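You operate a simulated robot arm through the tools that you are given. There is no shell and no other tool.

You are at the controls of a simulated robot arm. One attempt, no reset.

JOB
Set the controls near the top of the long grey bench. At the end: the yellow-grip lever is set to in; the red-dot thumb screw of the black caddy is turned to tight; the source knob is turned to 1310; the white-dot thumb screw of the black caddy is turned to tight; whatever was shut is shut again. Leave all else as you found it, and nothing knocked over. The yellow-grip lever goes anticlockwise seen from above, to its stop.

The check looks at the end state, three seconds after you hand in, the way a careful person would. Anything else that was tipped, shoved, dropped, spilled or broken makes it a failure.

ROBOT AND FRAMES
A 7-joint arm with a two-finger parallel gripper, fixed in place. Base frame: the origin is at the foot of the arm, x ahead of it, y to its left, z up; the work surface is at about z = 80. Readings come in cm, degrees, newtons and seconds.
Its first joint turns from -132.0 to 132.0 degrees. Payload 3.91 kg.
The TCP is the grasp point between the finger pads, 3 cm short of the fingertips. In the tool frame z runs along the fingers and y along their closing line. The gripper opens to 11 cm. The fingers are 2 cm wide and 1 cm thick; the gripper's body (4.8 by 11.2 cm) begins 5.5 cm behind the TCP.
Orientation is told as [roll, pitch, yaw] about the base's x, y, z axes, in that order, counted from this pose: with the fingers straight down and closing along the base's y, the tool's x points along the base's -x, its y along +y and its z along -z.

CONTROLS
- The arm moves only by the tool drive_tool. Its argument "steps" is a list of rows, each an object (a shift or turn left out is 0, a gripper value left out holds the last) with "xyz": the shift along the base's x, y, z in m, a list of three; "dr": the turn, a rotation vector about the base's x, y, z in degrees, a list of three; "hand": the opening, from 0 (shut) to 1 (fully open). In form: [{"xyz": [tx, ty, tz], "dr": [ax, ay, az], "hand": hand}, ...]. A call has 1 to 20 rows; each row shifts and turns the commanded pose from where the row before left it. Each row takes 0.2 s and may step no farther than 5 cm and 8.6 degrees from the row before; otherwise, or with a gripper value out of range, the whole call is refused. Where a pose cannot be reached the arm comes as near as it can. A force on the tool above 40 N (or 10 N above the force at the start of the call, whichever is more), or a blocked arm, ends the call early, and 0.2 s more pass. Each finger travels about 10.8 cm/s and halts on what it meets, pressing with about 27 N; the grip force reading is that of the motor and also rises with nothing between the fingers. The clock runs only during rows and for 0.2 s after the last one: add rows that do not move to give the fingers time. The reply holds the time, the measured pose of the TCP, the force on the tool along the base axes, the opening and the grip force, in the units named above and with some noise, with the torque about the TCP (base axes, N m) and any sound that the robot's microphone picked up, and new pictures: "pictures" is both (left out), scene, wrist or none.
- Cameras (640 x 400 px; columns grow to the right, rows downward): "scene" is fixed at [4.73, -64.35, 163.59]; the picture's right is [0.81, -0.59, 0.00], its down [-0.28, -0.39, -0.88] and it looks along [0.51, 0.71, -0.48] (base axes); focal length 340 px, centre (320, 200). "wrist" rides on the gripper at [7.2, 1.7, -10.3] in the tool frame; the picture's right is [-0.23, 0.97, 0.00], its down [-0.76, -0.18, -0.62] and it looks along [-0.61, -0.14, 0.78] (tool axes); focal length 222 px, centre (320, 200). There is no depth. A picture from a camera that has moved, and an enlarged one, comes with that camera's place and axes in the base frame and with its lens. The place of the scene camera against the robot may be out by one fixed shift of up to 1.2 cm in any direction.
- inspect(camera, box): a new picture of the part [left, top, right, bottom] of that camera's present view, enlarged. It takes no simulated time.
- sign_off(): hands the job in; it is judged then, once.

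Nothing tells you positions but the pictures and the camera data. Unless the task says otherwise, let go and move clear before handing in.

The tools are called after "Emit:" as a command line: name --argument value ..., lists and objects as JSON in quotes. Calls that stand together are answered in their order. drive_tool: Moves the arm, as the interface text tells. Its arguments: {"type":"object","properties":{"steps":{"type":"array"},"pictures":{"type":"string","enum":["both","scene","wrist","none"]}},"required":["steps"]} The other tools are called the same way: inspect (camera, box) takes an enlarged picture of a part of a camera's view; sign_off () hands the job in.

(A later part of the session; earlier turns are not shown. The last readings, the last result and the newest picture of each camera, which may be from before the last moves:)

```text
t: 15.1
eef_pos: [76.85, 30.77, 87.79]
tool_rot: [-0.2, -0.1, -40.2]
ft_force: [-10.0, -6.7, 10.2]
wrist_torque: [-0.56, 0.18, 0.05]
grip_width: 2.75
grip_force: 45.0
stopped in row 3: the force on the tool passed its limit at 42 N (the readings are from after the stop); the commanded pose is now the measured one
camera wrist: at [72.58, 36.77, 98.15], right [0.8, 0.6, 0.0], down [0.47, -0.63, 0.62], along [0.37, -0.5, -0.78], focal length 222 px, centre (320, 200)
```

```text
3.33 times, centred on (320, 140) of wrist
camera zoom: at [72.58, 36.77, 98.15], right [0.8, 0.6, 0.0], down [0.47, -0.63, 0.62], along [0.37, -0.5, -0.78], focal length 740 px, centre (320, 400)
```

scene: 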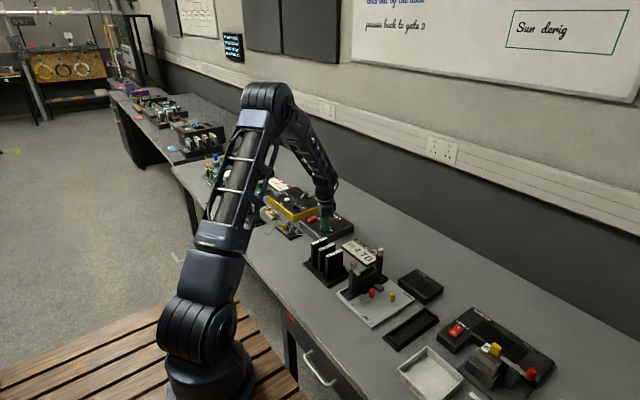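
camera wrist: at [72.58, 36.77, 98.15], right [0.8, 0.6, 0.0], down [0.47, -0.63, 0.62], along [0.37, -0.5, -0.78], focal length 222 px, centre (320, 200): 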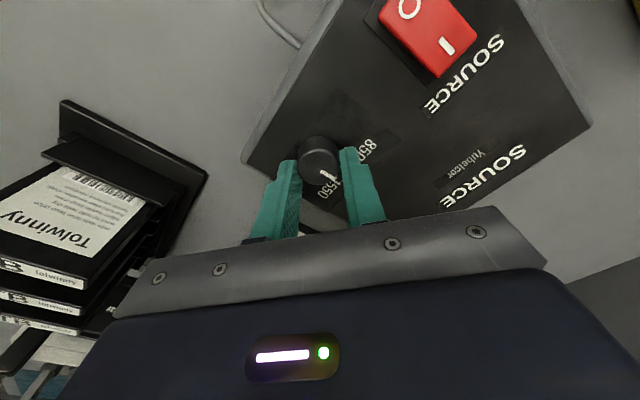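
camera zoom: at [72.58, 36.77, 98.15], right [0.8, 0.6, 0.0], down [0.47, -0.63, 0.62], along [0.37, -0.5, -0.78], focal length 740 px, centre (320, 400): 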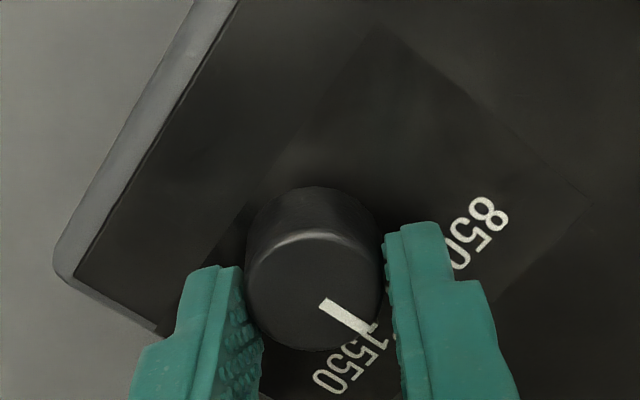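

The turn is at -40° with a brief force spike; the command was reset to the measured pose. I'll finish the last 5° gently and then open the fingers.

Emit:
drive_tool --steps '[{"dr": [0, 0, -2.5]}, {"dr": [0, 0, -2.5]}, {"dr": [0, 0, 0]}]' --pictures "wrist"

Emit:
inspect --camera "wrist" --box '[240, 80, 400, 200]'

```text
t: 15.9
eef_pos: [76.75, 30.7, 87.89]
tool_rot: [-0.3, 0.0, -45.2]
ft_force: [-14.4, -15.6, 15.2]
wrist_torque: [-0.77, 0.38, 0.1]
grip_width: 2.75
grip_force: 45.0
camera wrist: at [73.09, 37.11, 98.14], right [0.85, 0.52, 0.0], down [0.41, -0.66, 0.62], along [0.32, -0.53, -0.78], focal length 222 px, centre (320, 200)
```

wrist: 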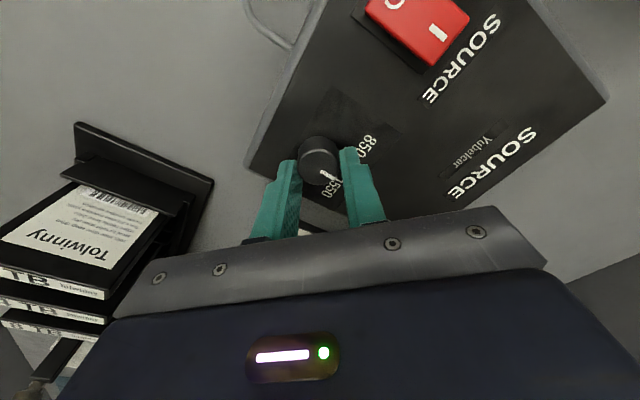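

```text
3.33 times, centred on (320, 140) of wrist
camera zoom: at [73.09, 37.11, 98.14], right [0.85, 0.52, 0.0], down [0.41, -0.66, 0.62], along [0.32, -0.53, -0.78], focal length 740 px, centre (320, 400)
```

zoom: 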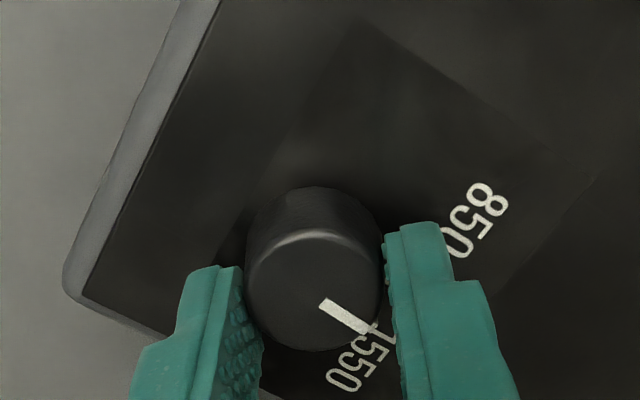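

Emit:
inspect --camera "scene" --box '[295, 180, 355, 245]'

```text
6.15 times, centred on (325, 212) of scene
camera zoom: at [4.73, -64.35, 163.59], right [0.81, -0.59, 0.0], down [-0.28, -0.39, -0.88], along [0.51, 0.71, -0.48], focal length 2096 px, centre (289, 123)
```

zoom: 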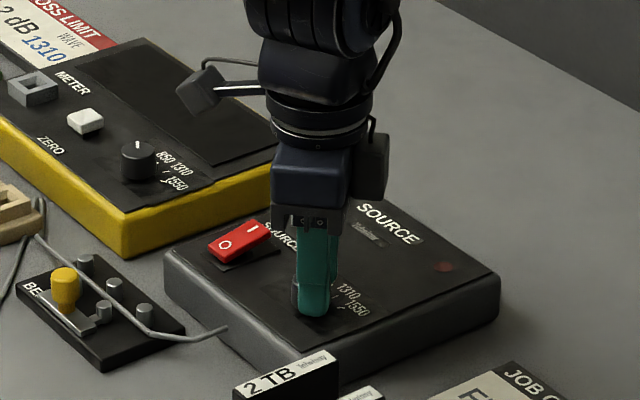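

The box's outline in the scene view is unchanged, so it hasn't been dragged. I'll open the fingers, rise, and check where the pointer is.

Emit:
drive_tool --steps '[{"hand": 0.3}, {"hand": 0.5}, {"hand": 0.5}, {"xyz": [0, 0, 0.02]}, {"xyz": [0, 0, 0.03]}, {"xyz": [0, 0, 0.03]}, {"xyz": [0, 0, 0]}]' --pictures "wrist"

Emit:
inspect --camera "wrist" --box '[260, 70, 380, 170]'

Emit:
inspect --camera "scene" --box '[295, 180, 355, 245]'

```text
t: 17.5
eef_pos: [76.79, 30.6, 95.48]
tool_rot: [-0.2, 0.0, -45.4]
ft_force: [0.5, -0.5, -0.4]
wrist_torque: [-0.01, 0.01, -0.01]
grip_width: 5.51
grip_force: 0.0
camera wrist: at [73.08, 37.08, 105.88], right [0.85, 0.52, 0.0], down [0.41, -0.66, 0.62], along [0.32, -0.53, -0.78], focal length 222 px, centre (320, 200)
```

wrist: 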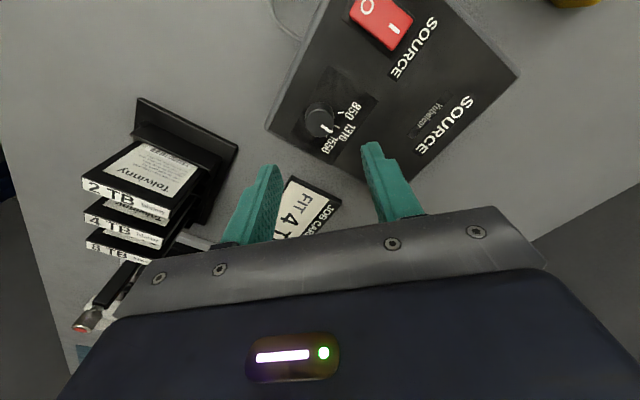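

```text
4.00 times, centred on (320, 120) of wrist
camera zoom: at [73.08, 37.08, 105.88], right [0.85, 0.52, 0.0], down [0.41, -0.66, 0.62], along [0.32, -0.53, -0.78], focal length 888 px, centre (320, 520)
```

zoom: 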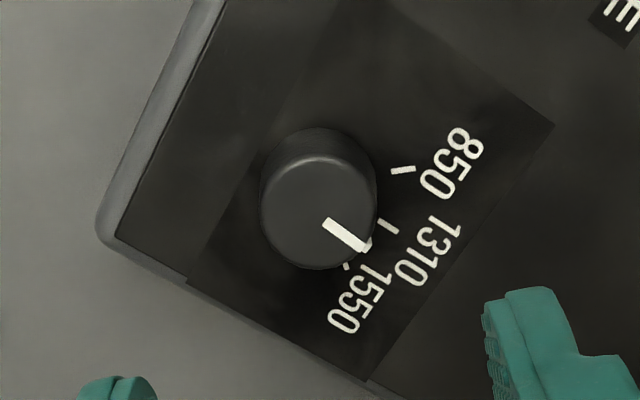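

```text
6.15 times, centred on (325, 212) of scene
camera zoom: at [4.73, -64.35, 163.59], right [0.81, -0.59, 0.0], down [-0.28, -0.39, -0.88], along [0.51, 0.71, -0.48], focal length 2096 px, centre (289, 123)
```

zoom: 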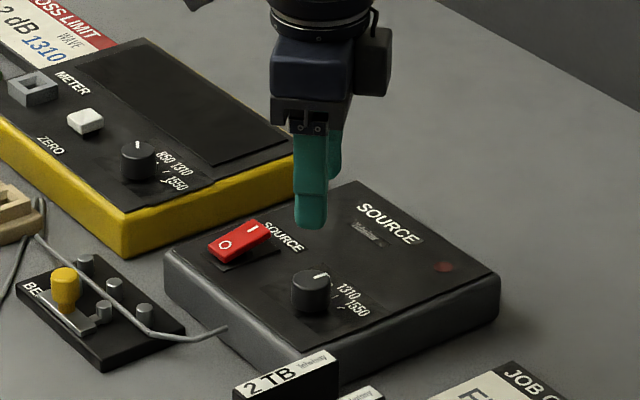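

The pointer now sits close to 1310 but looks about 3–5° past the tick. I'll regrip (re-centred on the knob) and nudge it back about 4°.

Emit:
drive_tool --steps '[{"xyz": [-0.0025, 0.0025, -0.03]}, {"xyz": [0, 0, -0.03]}, {"xyz": [0, 0, -0.017]}, {"xyz": [0, 0, 0]}, {"hand": 0.3}, {"hand": 0.18}, {"hand": 0.18}, {"dr": [0, 0, 2]}, {"dr": [0, 0, 2]}, {"dr": [0, 0, 0]}]' --pictures "none"

```text
t: 19.7
eef_pos: [76.78, 30.79, 87.88]
tool_rot: [-0.3, 0.0, -41.2]
ft_force: [-17.9, -23.8, -9.5]
wrist_torque: [-1.02, 0.15, 0.1]
grip_width: 2.7
grip_force: 44.5
```

Emit:
drive_tool --steps '[{"hand": 0.3}, {"hand": 0.5}, {"hand": 0.5}, {"xyz": [0, 0, 0.02]}, {"xyz": [0, 0, 0.03]}, {"xyz": [0, 0, 0.03]}, {"xyz": [0, 0, 0]}]' --pictures "wrist"

Emit:
inspect --camera "wrist" --box '[260, 70, 380, 170]'

Emit:
inspect --camera "scene" --box '[295, 180, 355, 245]'

```text
t: 21.3
eef_pos: [76.67, 30.96, 96.22]
tool_rot: [-0.2, 0.1, -41.1]
ft_force: [0.4, -0.1, -0.5]
wrist_torque: [0.01, -0.01, -0.03]
grip_width: 5.5
grip_force: 0.0
camera wrist: at [72.58, 37.15, 106.53], right [0.81, 0.58, 0.0], down [0.46, -0.63, 0.62], along [0.36, -0.51, -0.78], focal length 222 px, centre (320, 200)
```

wrist: 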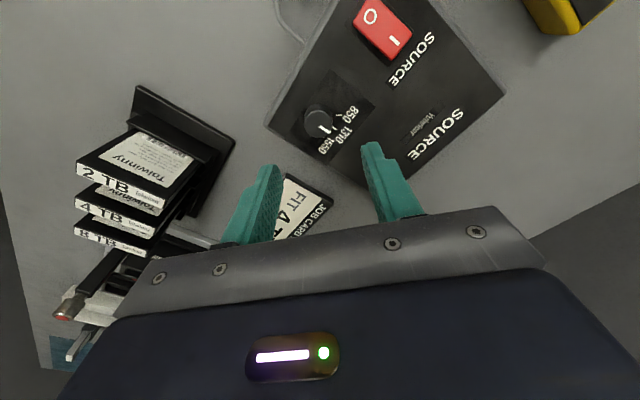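

```text
4.00 times, centred on (320, 120) of wrist
camera zoom: at [72.58, 37.15, 106.53], right [0.81, 0.58, 0.0], down [0.46, -0.63, 0.62], along [0.36, -0.51, -0.78], focal length 888 px, centre (320, 520)
```

zoom: 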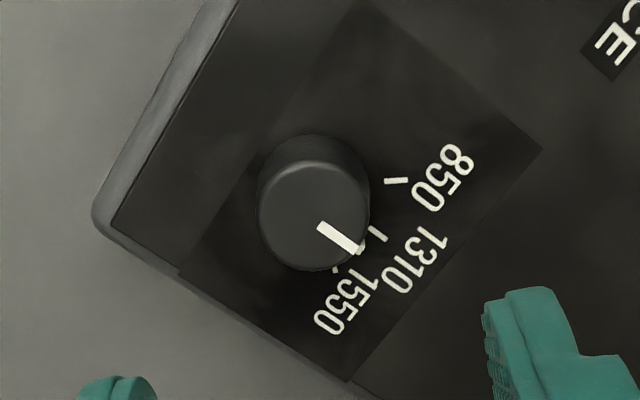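

```text
6.15 times, centred on (325, 212) of scene
camera zoom: at [4.73, -64.35, 163.59], right [0.81, -0.59, 0.0], down [-0.28, -0.39, -0.88], along [0.51, 0.71, -0.48], focal length 2096 px, centre (289, 123)
```

zoom: 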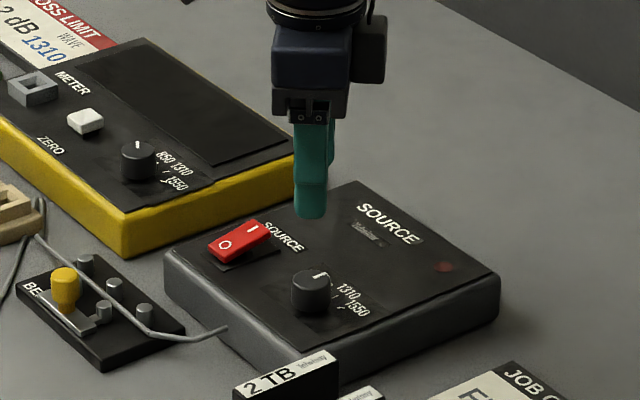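

The pointer now lines up with 1310 and the box hasn't moved. Next I rise and move over the black caddy, turning the tool back to yaw 0, for top-down looks at the two thumb screws.

Emit:
drive_tool --steps '[{"xyz": [0, 0, 0.045]}, {"xyz": [0, 0, 0.045]}, {"xyz": [0, 0, 0.045]}, {"xyz": [-0.01, -0.04, 0.01], "dr": [0, 0, 5.1]}, {"xyz": [-0.01, -0.04, 0.01], "dr": [0, 0, 5.1]}, {"xyz": [-0.01, -0.04, 0], "dr": [0, 0, 5.1]}, {"xyz": [-0.01, -0.04, 0], "dr": [0, 0, 5.1]}, {"xyz": [-0.01, -0.04, 0], "dr": [0, 0, 5.1]}, {"xyz": [-0.01, -0.04, 0], "dr": [0, 0, 5.1]}, {"xyz": [-0.01, -0.04, 0], "dr": [0, 0, 5.1]}, {"xyz": [-0.01, -0.04, 0], "dr": [0, 0, 5.3]}, {"xyz": [0, 0, 0]}]' --pictures "wrist"

```text
t: 23.9
eef_pos: [68.54, -1.07, 111.12]
tool_rot: [-0.1, 0.0, -0.2]
ft_force: [0.6, 0.1, 0.6]
wrist_torque: [0.0, 0.02, 0.01]
grip_width: 5.51
grip_force: 0.1
camera wrist: at [61.49, 0.81, 121.54], right [0.23, 0.97, 0.0], down [0.76, -0.18, 0.62], along [0.61, -0.15, -0.78], focal length 222 px, centre (320, 200)
```

wrist: 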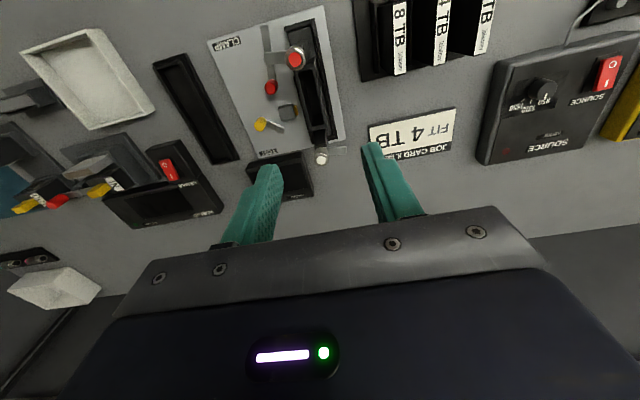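

Emit:
inspect --camera "wrist" --box '[240, 20, 360, 180]'

Emit:
inspect --camera "wrist" --box '[260, 30, 330, 90]'

Emit:
inspect --camera "wrist" --box '[280, 120, 360, 180]'

Emit:
inspect --camera "scene" --box '[330, 240, 400, 310]'

```text
2.50 times, centred on (300, 100) of wrist
camera zoom: at [61.49, 0.81, 121.54], right [0.23, 0.97, 0.0], down [0.76, -0.18, 0.62], along [0.61, -0.15, -0.78], focal length 555 px, centre (370, 450)
```

zoom: 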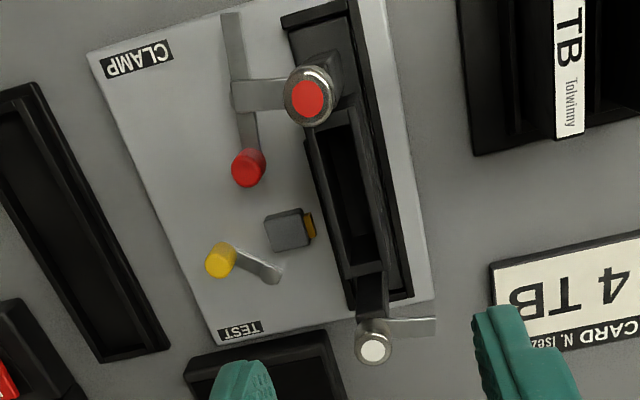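

```text
6.67 times, centred on (295, 60) of wrist
camera zoom: at [61.49, 0.81, 121.54], right [0.23, 0.97, 0.0], down [0.76, -0.18, 0.62], along [0.61, -0.15, -0.78], focal length 1481 px, centre (487, 1133)
```

zoom: 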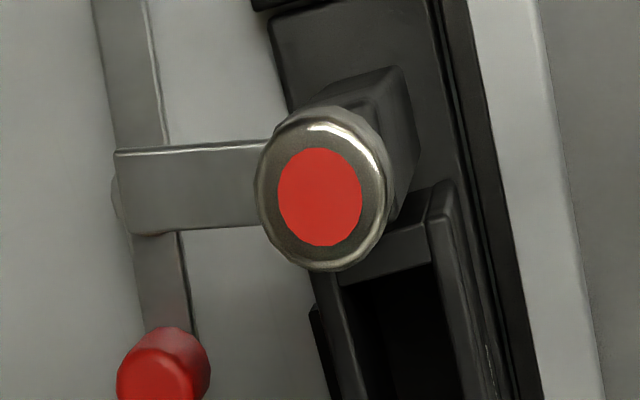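

```text
6.67 times, centred on (320, 150) of wrist
camera zoom: at [61.49, 0.81, 121.54], right [0.23, 0.97, 0.0], down [0.76, -0.18, 0.62], along [0.61, -0.15, -0.78], focal length 1481 px, centre (320, 533)
```

zoom: 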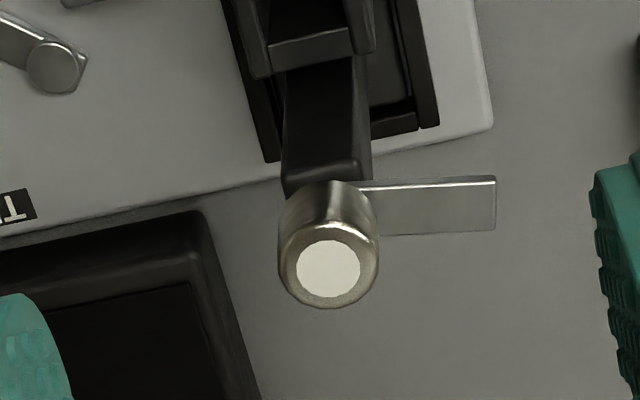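

```text
5.71 times, centred on (365, 275) of scene
camera zoom: at [4.73, -64.35, 163.59], right [0.81, -0.59, 0.0], down [-0.28, -0.39, -0.88], along [0.51, 0.71, -0.48], focal length 1946 px, centre (63, -229)
```

zoom: 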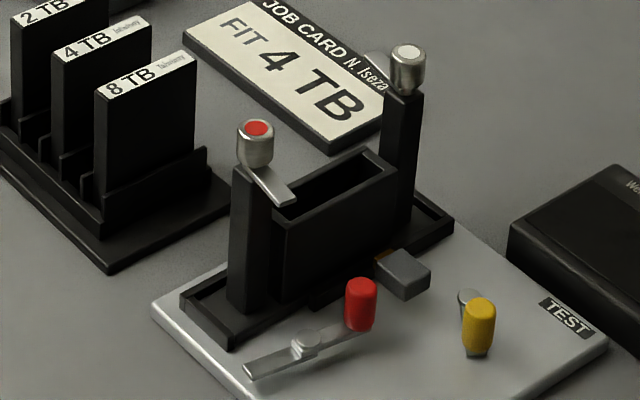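

The caddy screws triangulate to red ≈(63.85, -2.45) and white ≈(75.7, -2.5), tops near z≈95, each a ~2 cm cylinder with a wing at its base. I'll turn the tool to yaw 90 (closing along x, clear of the wings) hovering over the red-dot screw.

Emit:
drive_tool --steps '[{"xyz": [-0.004, -0.0012, 0], "dr": [0, 0, 7.5]}, {"xyz": [-0.004, -0.0012, 0], "dr": [0, 0, 7.5]}, {"xyz": [-0.004, -0.0012, 0], "dr": [0, 0, 7.5]}, {"xyz": [-0.004, -0.0012, 0], "dr": [0, 0, 7.5]}, {"xyz": [-0.004, -0.0012, 0], "dr": [0, 0, 7.5]}, {"xyz": [-0.004, -0.0012, 0], "dr": [0, 0, 7.5]}, {"xyz": [-0.004, -0.0012, 0], "dr": [0, 0, 7.5]}, {"xyz": [-0.004, -0.0012, 0], "dr": [0, 0, 7.5]}, {"xyz": [-0.004, -0.0012, 0], "dr": [0, 0, 7.5]}, {"xyz": [-0.004, -0.0012, 0], "dr": [0, 0, 7.5]}, {"xyz": [-0.004, -0.001, 0], "dr": [0, 0, 7.5]}, {"xyz": [-0.003, -0.001, 0], "dr": [0, 0, 7.5]}, {"xyz": [0, 0, -0.02]}, {"xyz": [0, 0, -0.02]}, {"xyz": [0, 0, 0]}]'

Emit:
inspect --camera "wrist" --box '[240, 80, 400, 200]'

Emit:
inspect --camera "scene" --box '[320, 220, 420, 310]'

```text
t: 27.1
eef_pos: [63.96, -2.22, 107.52]
tool_rot: [-0.2, 0.0, 89.8]
ft_force: [-0.6, -0.3, 0.6]
wrist_torque: [0.02, 0.0, -0.02]
grip_width: 5.49
grip_force: 0.0
camera wrist: at [62.32, -9.48, 117.9], right [-0.97, 0.23, 0.0], down [0.18, 0.76, 0.62], along [0.15, 0.61, -0.78], focal length 222 px, centre (320, 200)
```

scene: 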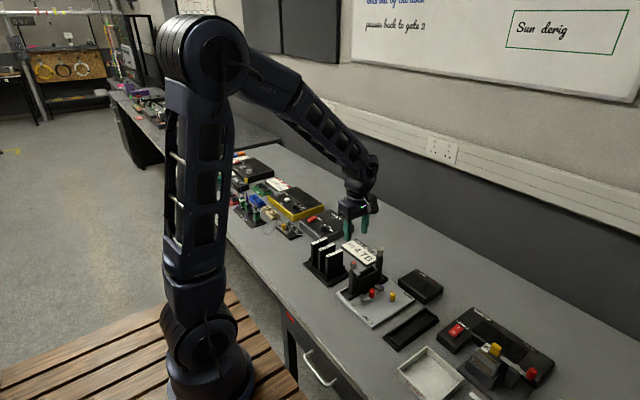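
wrist: 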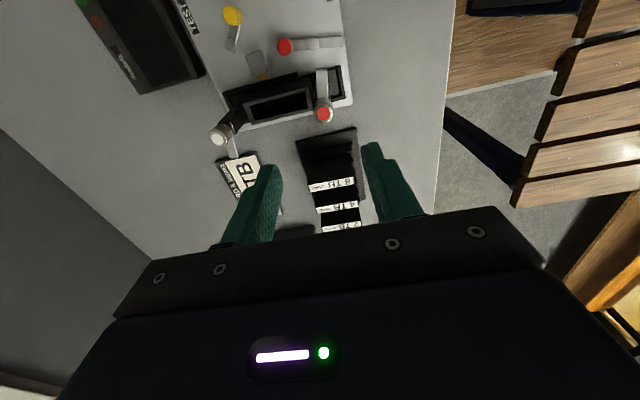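

```text
3.33 times, centred on (320, 140) of wrist
camera zoom: at [62.32, -9.48, 117.9], right [-0.97, 0.23, 0.0], down [0.18, 0.76, 0.62], along [0.15, 0.61, -0.78], focal length 740 px, centre (320, 400)
```

zoom: 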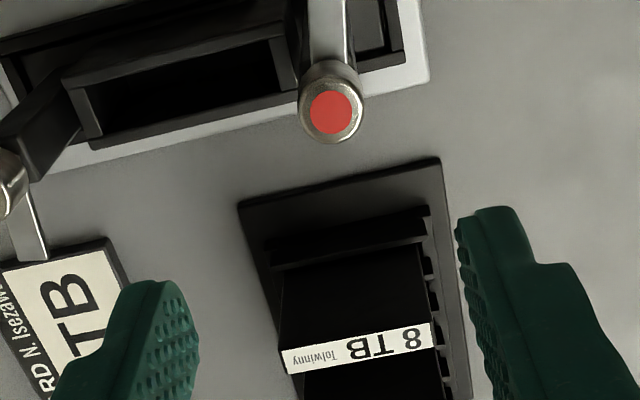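

```text
4.44 times, centred on (370, 265) of scene
camera zoom: at [4.73, -64.35, 163.59], right [0.81, -0.59, 0.0], down [-0.28, -0.39, -0.88], along [0.51, 0.71, -0.48], focal length 1514 px, centre (98, -89)
```

zoom: 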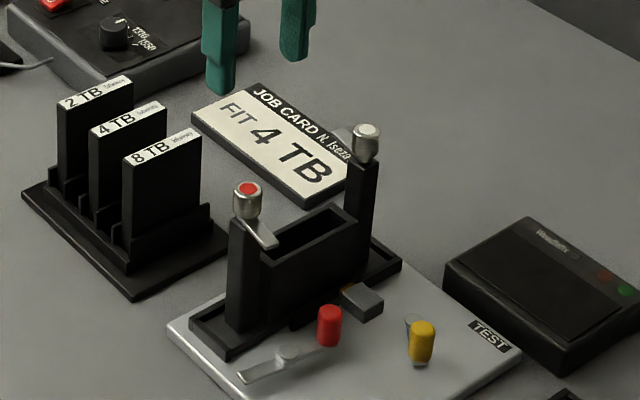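

Precise projection puts the red screw axis about (63.6, -2.5). I'll shift over it, come down to just above its top with the fingers narrowed, and re-check the centring.

Emit:
drive_tool --steps '[{"xyz": [-0.003, -0.0027, -0.02], "hand": 0.36}, {"xyz": [0, 0, -0.03], "hand": 0.36}, {"xyz": [0, 0, -0.03], "hand": 0.36}, {"xyz": [0, 0, 0]}, {"xyz": [0, 0, 0]}]'

Emit:
inspect --camera "wrist" --box '[250, 90, 390, 200]'

Emit:
inspect --camera "scene" --box '[330, 230, 400, 300]'

```text
t: 28.3
eef_pos: [63.85, -2.48, 99.44]
tool_rot: [-0.2, 0.0, 89.9]
ft_force: [0.0, -0.3, 0.1]
wrist_torque: [-0.01, 0.01, -0.01]
grip_width: 3.97
grip_force: 0.1
camera wrist: at [62.12, -9.63, 109.84], right [-0.97, 0.23, 0.0], down [0.18, 0.76, 0.62], along [0.15, 0.61, -0.78], focal length 222 px, centre (320, 200)
```

scene: 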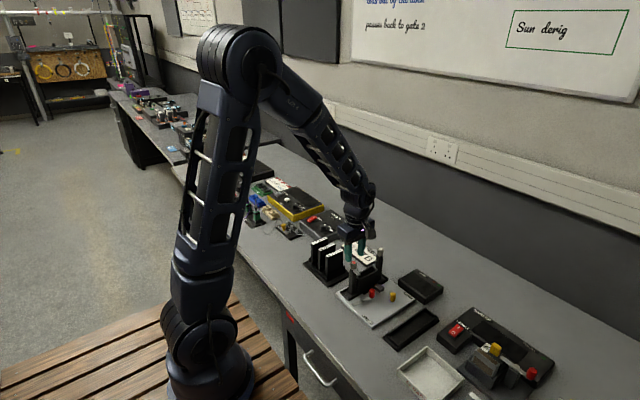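
wrist: 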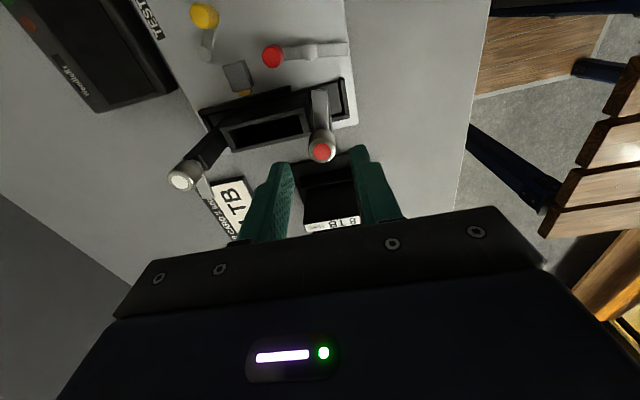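

```text
3.64 times, centred on (320, 145) of wrist
camera zoom: at [62.12, -9.63, 109.84], right [-0.97, 0.23, 0.0], down [0.18, 0.76, 0.62], along [0.15, 0.61, -0.78], focal length 808 px, centre (320, 400)
```

zoom: 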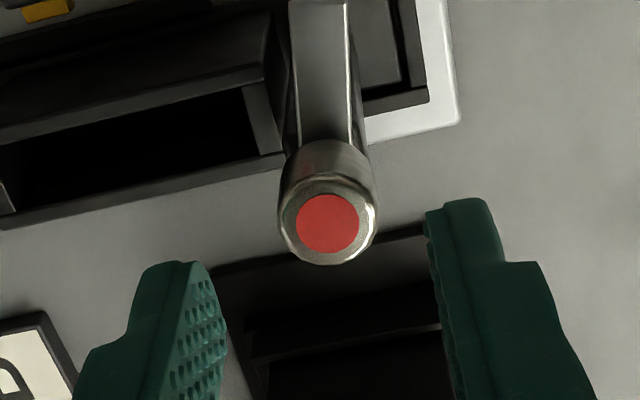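

```text
5.71 times, centred on (365, 265) of scene
camera zoom: at [4.73, -64.35, 163.59], right [0.81, -0.59, 0.0], down [-0.28, -0.39, -0.88], along [0.51, 0.71, -0.48], focal length 1946 px, centre (63, -171)
```

zoom: 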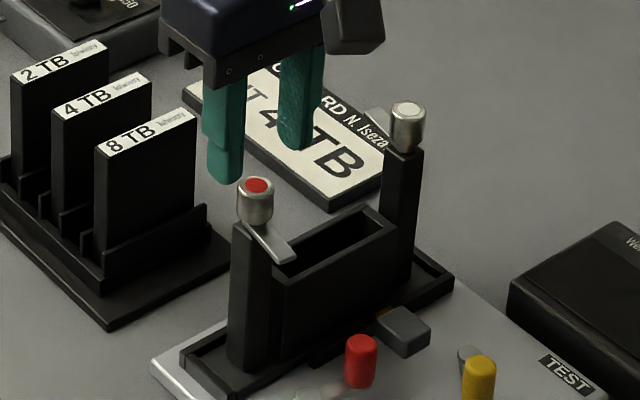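

The screw sits about 1–1.5 mm toward -x from the TCP. I'll correct, lower the tips around the cylinder, narrow to about 2.6 cm and check clearance on both sides before touching.

Emit:
drive_tool --steps '[{"xyz": [-0.0013, -0.001, -0.01]}, {"xyz": [0, 0, -0.01]}, {"xyz": [0, 0, -0.008]}, {"xyz": [0, 0, 0], "hand": 0.25}, {"xyz": [0, 0, 0], "hand": 0.24}, {"xyz": [0, 0, 0]}]' --pictures "wrist"

Emit:
inspect --camera "wrist" --box '[250, 90, 390, 200]'

Emit:
inspect --camera "scene" --box '[330, 230, 400, 300]'

```text
t: 29.7
eef_pos: [63.58, -2.69, 96.68]
tool_rot: [-0.2, 0.0, 89.8]
ft_force: [-0.3, 0.3, -0.5]
wrist_torque: [0.01, -0.01, 0.01]
grip_width: 2.65
grip_force: 0.1
camera wrist: at [61.94, -9.91, 107.04], right [-0.97, 0.23, 0.0], down [0.18, 0.76, 0.62], along [0.15, 0.61, -0.78], focal length 222 px, centre (320, 200)
```

wrist: 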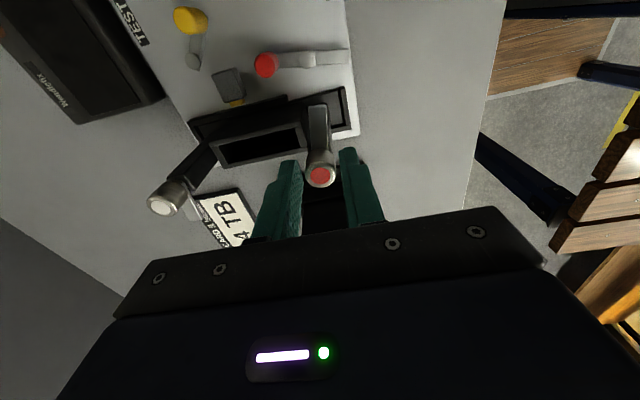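

```text
3.64 times, centred on (320, 145) of wrist
camera zoom: at [61.94, -9.91, 107.04], right [-0.97, 0.23, 0.0], down [0.18, 0.76, 0.62], along [0.15, 0.61, -0.78], focal length 808 px, centre (320, 400)
```

zoom: 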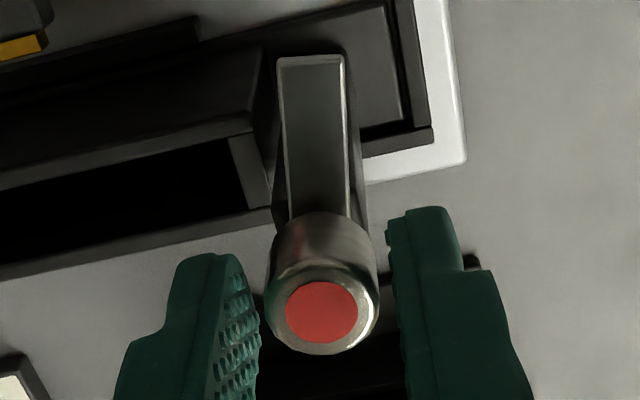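

```text
5.71 times, centred on (365, 265) of scene
camera zoom: at [4.73, -64.35, 163.59], right [0.81, -0.59, 0.0], down [-0.28, -0.39, -0.88], along [0.51, 0.71, -0.48], focal length 1946 px, centre (63, -171)
```

zoom: 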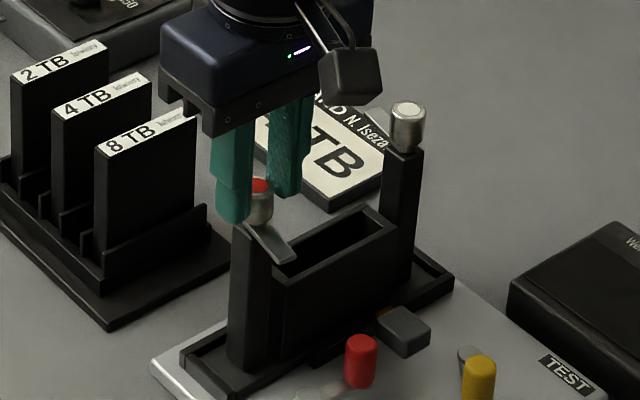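

Fingers straddle the cylinder nearly evenly (slightly more gap on the -x finger). I'll nudge +x 0.6 mm and close gently in small steps, watching the side force.

Emit:
drive_tool --steps '[{"xyz": [0.0006, 0.0005, 0], "hand": 0.22}, {"hand": 0.2}, {"hand": 0.185}, {"hand": 0.175}, {"hand": 0.175}]' --pictures "none"

```text
t: 30.9
eef_pos: [63.57, -2.67, 96.67]
tool_rot: [-0.1, 0.0, 89.8]
ft_force: [-1.3, 1.0, -0.1]
wrist_torque: [-0.01, 0.03, -0.01]
grip_width: 2.01
grip_force: 0.7
```

Emit:
drive_tool --steps '[{"hand": 0.168}, {"hand": 0.16}, {"hand": 0.16}]' --pictures "none"

```text
t: 31.7
eef_pos: [63.68, -2.57, 96.61]
tool_rot: [-0.2, 0.1, 89.7]
ft_force: [-0.3, -0.8, 1.5]
wrist_torque: [0.0, 0.0, -0.04]
grip_width: 1.87
grip_force: 27.0
```

Gripped at 1.87 cm with almost no side load. Now I'll turn it clockwise (tightening sense) about 25° and check whether the wing follows.

Emit:
drive_tool --steps '[{"dr": [0, 0, -4]}, {"dr": [0, 0, -6]}, {"dr": [0, 0, -6]}, {"dr": [0, 0, -6]}, {"dr": [0, 0, 0]}]' --pictures "wrist"

Emit:
inspect --camera "wrist" --box '[250, 90, 390, 200]'

Emit:
inspect --camera "scene" --box '[330, 230, 400, 300]'

```text
t: 32.9
eef_pos: [63.56, -2.66, 96.74]
tool_rot: [-0.2, 0.0, 67.6]
ft_force: [-3.9, 0.5, 1.9]
wrist_torque: [-0.07, 0.13, 0.14]
grip_width: 1.89
grip_force: 26.6
camera wrist: at [59.38, -8.71, 107.1], right [-0.81, 0.58, 0.0], down [0.45, 0.64, 0.62], along [0.36, 0.51, -0.78], focal length 222 px, centre (320, 200)
```

wrist: 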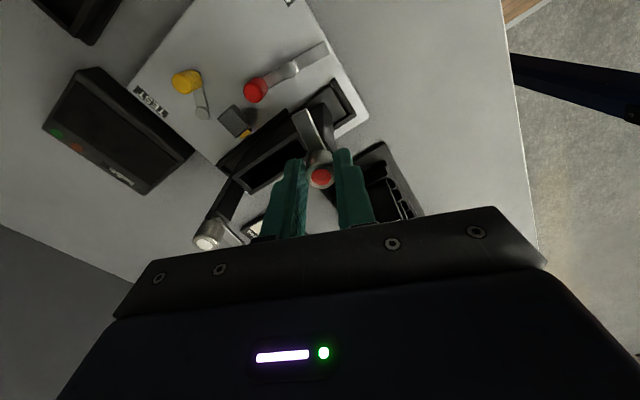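

```text
3.64 times, centred on (320, 145) of wrist
camera zoom: at [59.38, -8.71, 107.1], right [-0.81, 0.58, 0.0], down [0.45, 0.64, 0.62], along [0.36, 0.51, -0.78], focal length 808 px, centre (320, 400)
```

zoom: 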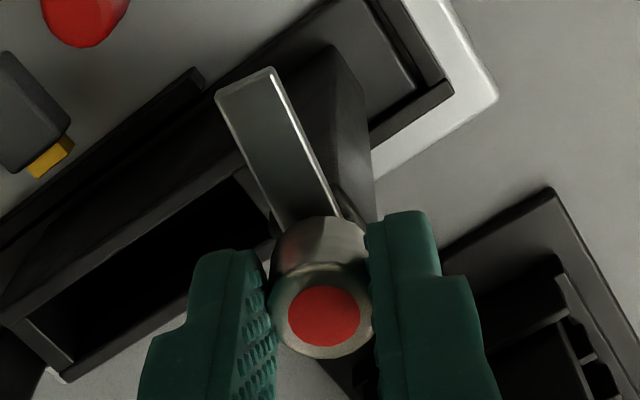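

```text
5.71 times, centred on (365, 265) of scene
camera zoom: at [4.73, -64.35, 163.59], right [0.81, -0.59, 0.0], down [-0.28, -0.39, -0.88], along [0.51, 0.71, -0.48], focal length 1946 px, centre (63, -171)
```

zoom: 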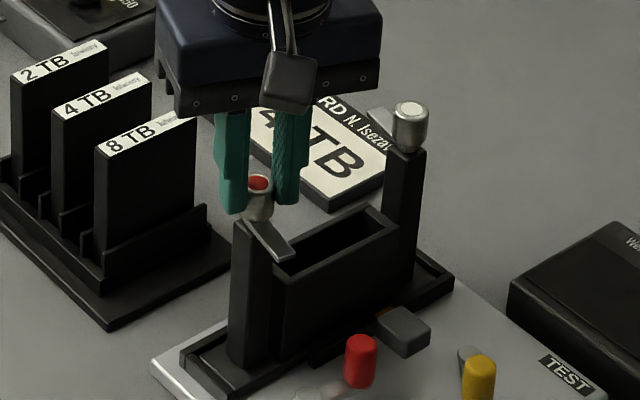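

The wing did not follow clockwise—it slipped and the caddy itself shifted a hair in its nest, so clockwise is against a stop. I'll open, and check the caddy's seating before trying the other way.

Emit:
drive_tool --steps '[{"hand": 0.25}, {"hand": 0.36}, {"hand": 0.36}, {"xyz": [0, 0, 0.02]}, {"xyz": [0, 0, 0.03]}, {"xyz": [0, 0, 0.04]}, {"xyz": [0, 0, 0.03]}, {"xyz": [0, 0, 0]}]' --pictures "wrist"

Emit:
inspect --camera "scene" --box '[330, 230, 400, 300]'

Emit:
inspect --camera "scene" --box '[330, 240, 400, 310]'

Emit:
inspect --camera "wrist" --box '[200, 40, 400, 180]'

```text
t: 34.7
eef_pos: [63.49, -2.65, 108.95]
tool_rot: [-0.2, 0.0, 67.8]
ft_force: [0.1, -0.2, -0.3]
wrist_torque: [-0.01, 0.02, -0.01]
grip_width: 3.95
grip_force: 0.0
camera wrist: at [59.21, -8.58, 119.3], right [-0.82, 0.58, 0.0], down [0.45, 0.64, 0.62], along [0.36, 0.51, -0.78], focal length 222 px, centre (320, 200)
```

wrist: 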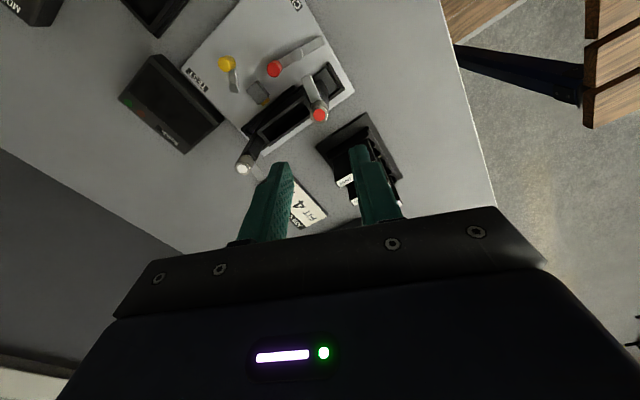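

```text
5.71 times, centred on (365, 265) of scene
camera zoom: at [4.73, -64.35, 163.59], right [0.81, -0.59, 0.0], down [-0.28, -0.39, -0.88], along [0.51, 0.71, -0.48], focal length 1946 px, centre (63, -171)
```

zoom: 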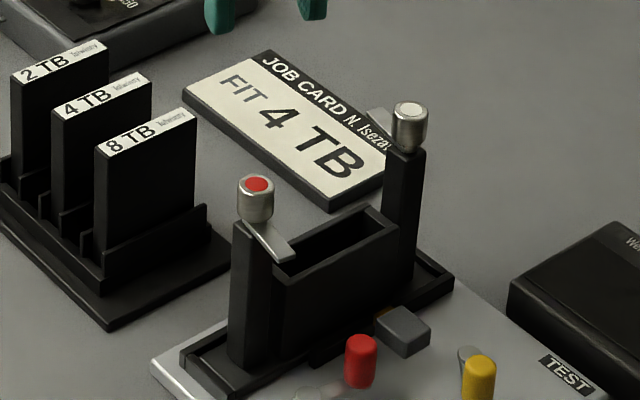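

```text
5.71 times, centred on (365, 275) of scene
camera zoom: at [4.73, -64.35, 163.59], right [0.81, -0.59, 0.0], down [-0.28, -0.39, -0.88], along [0.51, 0.71, -0.48], focal length 1946 px, centre (63, -229)
```

zoom: 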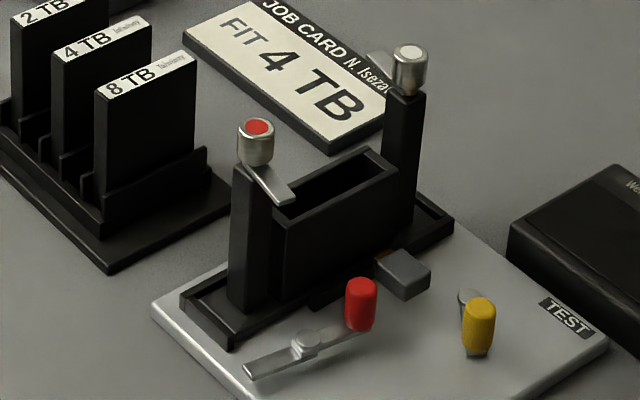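

```text
2.86 times, centred on (300, 110) of wrist
camera zoom: at [59.21, -8.58, 119.3], right [-0.82, 0.58, 0.0], down [0.45, 0.64, 0.62], along [0.36, 0.51, -0.78], focal length 635 px, centre (377, 457)
```

zoom: 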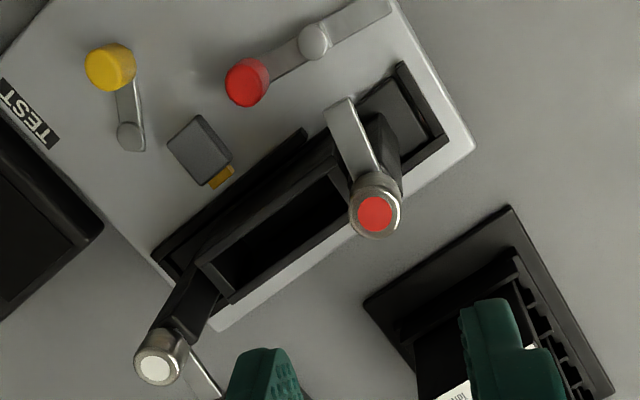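

The caddy is still seated (only ~1° of play taken up). I'll rotate the tool at height to yaw -90 so I have a full 90° of anticlockwise stroke (to yaw 0) with the fingers clear of the wing.

Emit:
drive_tool --steps '[{"dr": [0, 0, -7.9]}, {"dr": [0, 0, -7.9]}, {"dr": [0, 0, -7.9]}, {"dr": [0, 0, -7.9]}, {"dr": [0, 0, -7.9]}, {"dr": [0, 0, -7.9]}, {"dr": [0, 0, -7.9]}, {"dr": [0, 0, -7.9]}, {"dr": [0, 0, -7.9]}, {"dr": [0, 0, -7.9]}, {"dr": [0, 0, -7.9]}, {"dr": [0, 0, -7.9]}, {"dr": [0, 0, -7.9]}, {"dr": [0, 0, -7.9]}, {"dr": [0, 0, -7.9]}, {"dr": [0, 0, -7.9]}, {"dr": [0, 0, -7.9]}, {"dr": [0, 0, -7.9]}, {"dr": [0, 0, -7.9]}, {"dr": [0, 0, -7.9]}]' --pictures "both"

Emit:
inspect --camera "wrist" --box '[240, 60, 400, 180]'

```text
t: 38.9
eef_pos: [63.54, -2.76, 108.81]
tool_rot: [-0.2, 0.0, -90.4]
ft_force: [-0.2, 0.9, -0.1]
wrist_torque: [0.0, 0.05, -0.01]
grip_width: 3.95
grip_force: 0.0
camera wrist: at [65.45, 4.55, 119.1], right [0.97, -0.23, 0.0], down [-0.18, -0.76, 0.62], along [-0.15, -0.61, -0.78], focal length 222 px, centre (320, 200)
```

scene: 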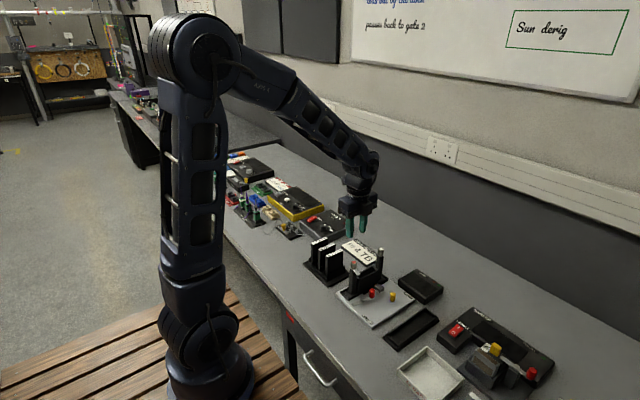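
wrist: 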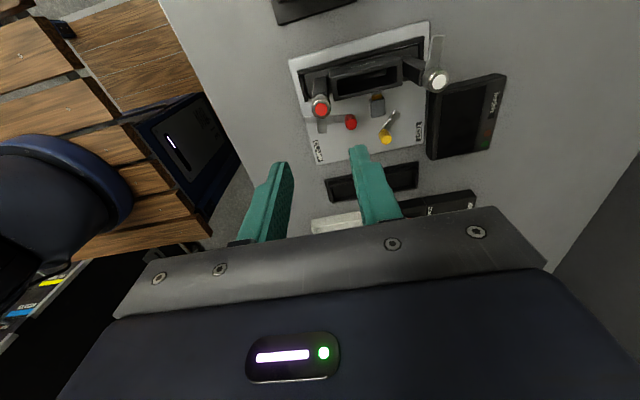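

```text
3.33 times, centred on (320, 120) of wrist
camera zoom: at [65.45, 4.55, 119.1], right [0.97, -0.23, 0.0], down [-0.18, -0.76, 0.62], along [-0.15, -0.61, -0.78], focal length 740 px, centre (320, 467)
```

zoom: 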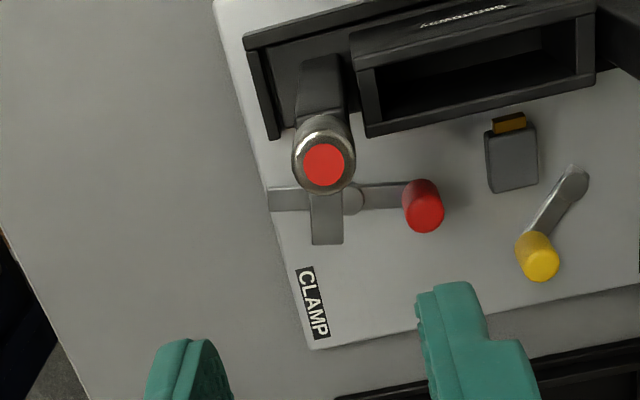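

Good view of red screw, lever and connector. Descending around the red screw at yaw -90 and narrowing to 2.6 cm to check centring.

Emit:
drive_tool --steps '[{"xyz": [0.001, 0.002, -0.03]}, {"xyz": [0, 0, -0.04]}, {"xyz": [0, 0, -0.03]}, {"xyz": [0, 0, -0.015]}, {"xyz": [0, 0, -0.0065]}, {"hand": 0.25}, {"hand": 0.24}, {"hand": 0.24}]' --pictures "wrist"

Emit:
inspect --camera "wrist" --box '[250, 90, 390, 200]'

Emit:
inspect --camera "scene" --box '[330, 230, 400, 300]'

```text
t: 40.7
eef_pos: [63.77, -2.39, 96.51]
tool_rot: [-0.1, -0.1, -90.3]
ft_force: [-0.1, 0.2, -0.1]
wrist_torque: [0.02, 0.01, -0.02]
grip_width: 2.66
grip_force: 0.2
camera wrist: at [65.62, 4.93, 106.95], right [0.97, -0.23, 0.0], down [-0.18, -0.76, 0.62], along [-0.15, -0.61, -0.78], focal length 222 px, centre (320, 200)
```

wrist: 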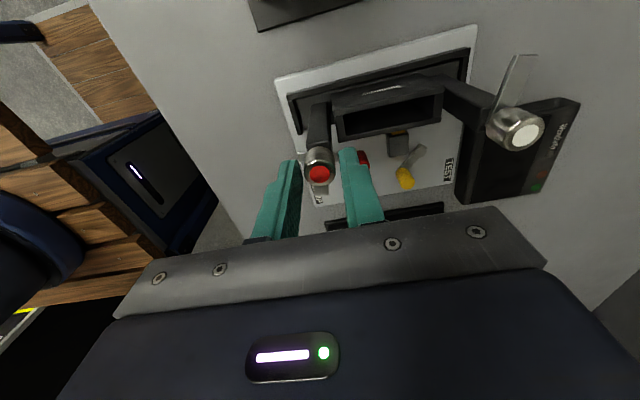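

```text
3.64 times, centred on (320, 145) of wrist
camera zoom: at [65.62, 4.93, 106.95], right [0.97, -0.23, 0.0], down [-0.18, -0.76, 0.62], along [-0.15, -0.61, -0.78], focal length 808 px, centre (320, 400)
```

zoom: 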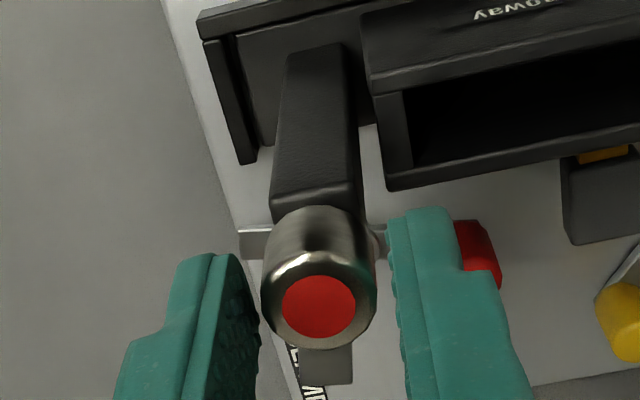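

```text
5.71 times, centred on (365, 265) of scene
camera zoom: at [4.73, -64.35, 163.59], right [0.81, -0.59, 0.0], down [-0.28, -0.39, -0.88], along [0.51, 0.71, -0.48], focal length 1946 px, centre (63, -171)
```

zoom: 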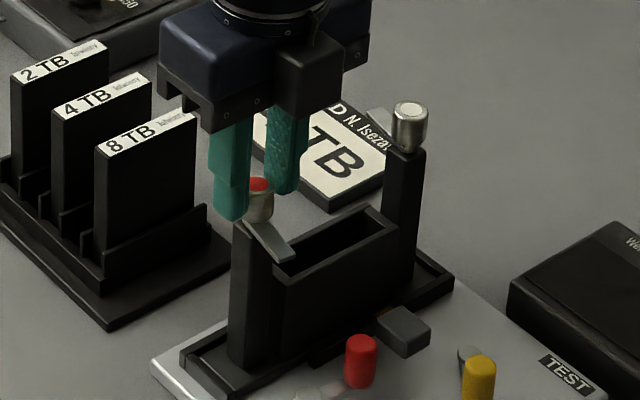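

The knob is about 1 mm off toward the -x finger; I'll shift x by -0.9 mm and close gently in steps.

Emit:
drive_tool --steps '[{"xyz": [-0.0009, -0.0005, 0], "hand": 0.22}, {"hand": 0.2}, {"hand": 0.185}, {"hand": 0.175}, {"hand": 0.17}, {"hand": 0.17}]' --pictures "none"

```text
t: 42.1
eef_pos: [63.66, -2.42, 96.62]
tool_rot: [-0.2, 0.0, -90.2]
ft_force: [0.8, -0.3, 0.4]
wrist_torque: [-0.01, -0.05, -0.02]
grip_width: 2.02
grip_force: 1.2
```

Emit:
drive_tool --steps '[{"hand": 0.163}, {"hand": 0.157}, {"hand": 0.157}]' --pictures "none"

```text
t: 42.9
eef_pos: [63.55, -2.4, 96.5]
tool_rot: [-0.2, 0.0, -90.2]
ft_force: [1.8, -0.1, 0.2]
wrist_torque: [0.0, -0.01, 0.01]
grip_width: 1.92
grip_force: 26.9
```

Gripped with under 2 N side load. Now turning anticlockwise about 22° and checking the wing.

Emit:
drive_tool --steps '[{"dr": [0, 0, 4]}, {"dr": [0, 0, 6]}, {"dr": [0, 0, 6]}, {"dr": [0, 0, 6]}, {"dr": [0, 0, 0]}]' --pictures "wrist"

Emit:
inspect --camera "wrist" --box '[250, 90, 390, 200]'

Emit:
inspect --camera "scene" --box '[330, 230, 400, 300]'

```text
t: 44.1
eef_pos: [63.58, -2.66, 96.52]
tool_rot: [-0.2, -0.1, -68.2]
ft_force: [-0.9, -0.6, 1.4]
wrist_torque: [-0.13, 0.02, -0.04]
grip_width: 1.93
grip_force: 26.8
camera wrist: at [62.63, 4.87, 106.95], right [0.99, 0.15, 0.0], down [0.12, -0.77, 0.62], along [0.09, -0.62, -0.78], focal length 222 px, centre (320, 200)
```

wrist: 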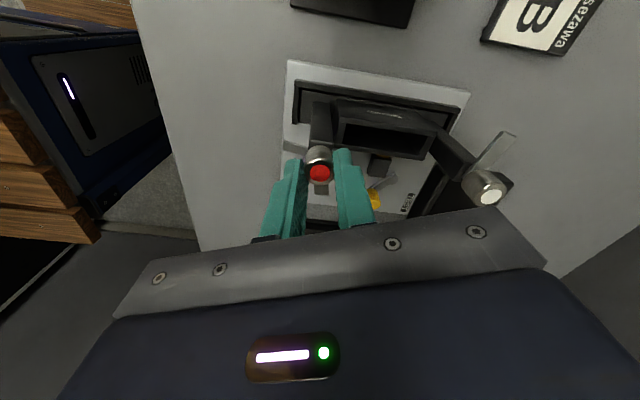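

```text
3.64 times, centred on (320, 145) of wrist
camera zoom: at [62.63, 4.87, 106.95], right [0.99, 0.15, 0.0], down [0.12, -0.77, 0.62], along [0.09, -0.62, -0.78], focal length 808 px, centre (320, 400)
```

zoom: 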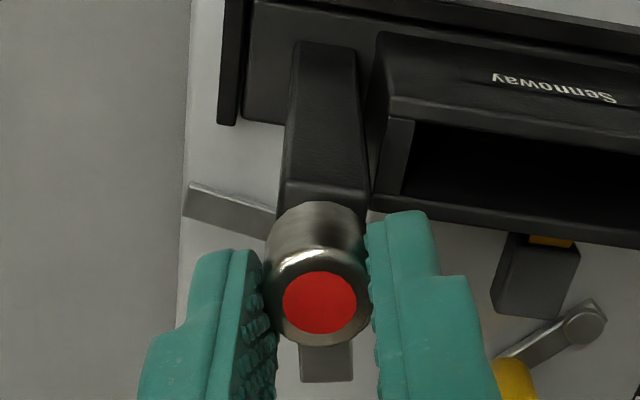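

```text
5.71 times, centred on (365, 265) of scene
camera zoom: at [4.73, -64.35, 163.59], right [0.81, -0.59, 0.0], down [-0.28, -0.39, -0.88], along [0.51, 0.71, -0.48], focal length 1946 px, centre (63, -171)
```

zoom: 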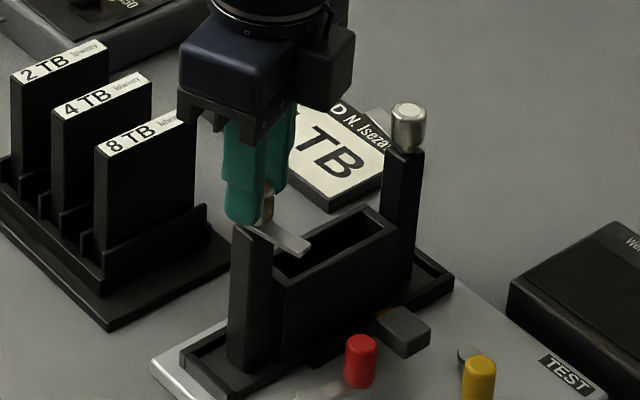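

The wing follows freely anticlockwise; tight is evidently the wing swung inward over the drive slot (it was stopped the other way, clear of the slot). Continuing anticlockwise.

Emit:
drive_tool --steps '[{"dr": [0, 0, 6]}, {"dr": [0, 0, 6]}, {"dr": [0, 0, 6]}, {"dr": [0, 0, 6]}, {"dr": [0, 0, 6]}, {"dr": [0, 0, 6]}, {"dr": [0, 0, 6]}, {"dr": [0, 0, 0]}]' --pictures "wrist"

Emit:
inspect --camera "wrist" --box '[250, 90, 390, 200]'

Emit:
inspect --camera "scene" --box '[330, 230, 400, 300]'

```text
t: 45.9
eef_pos: [63.61, -2.48, 96.65]
tool_rot: [-0.2, 0.0, -26.2]
ft_force: [-2.0, 0.9, 0.3]
wrist_torque: [-0.02, 0.06, 0.0]
grip_width: 1.92
grip_force: 26.9
camera wrist: at [58.03, 2.24, 106.96], right [0.63, 0.77, 0.0], down [0.61, -0.49, 0.62], along [0.48, -0.4, -0.78], focal length 222 px, centre (320, 200)
```

wrist: 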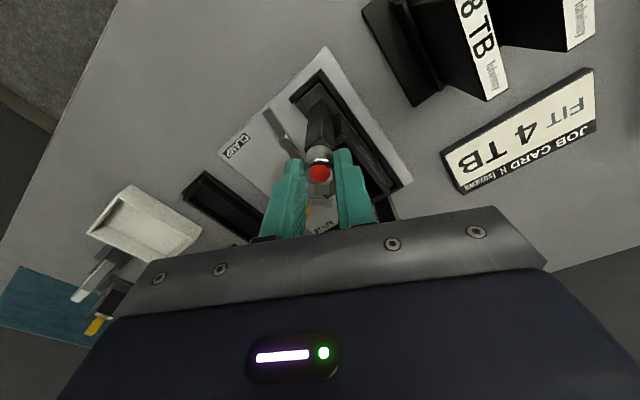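

```text
3.64 times, centred on (320, 145) of wrist
camera zoom: at [58.03, 2.24, 106.96], right [0.63, 0.77, 0.0], down [0.61, -0.49, 0.62], along [0.48, -0.4, -0.78], focal length 808 px, centre (320, 400)
```

zoom: 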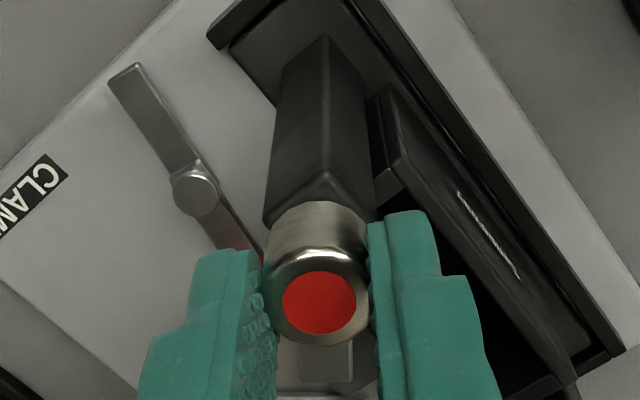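

```text
5.71 times, centred on (365, 265) of scene
camera zoom: at [4.73, -64.35, 163.59], right [0.81, -0.59, 0.0], down [-0.28, -0.39, -0.88], along [0.51, 0.71, -0.48], focal length 1946 px, centre (63, -171)
```

zoom: 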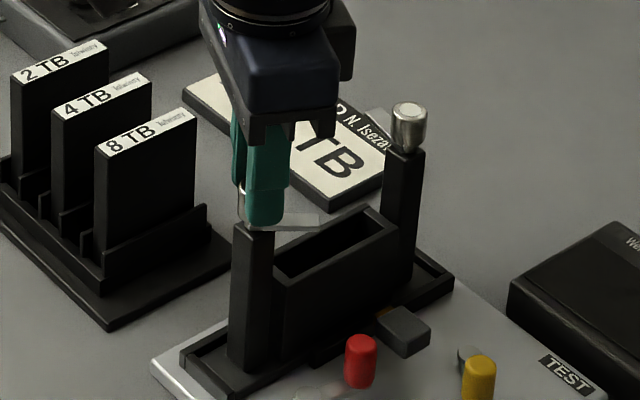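

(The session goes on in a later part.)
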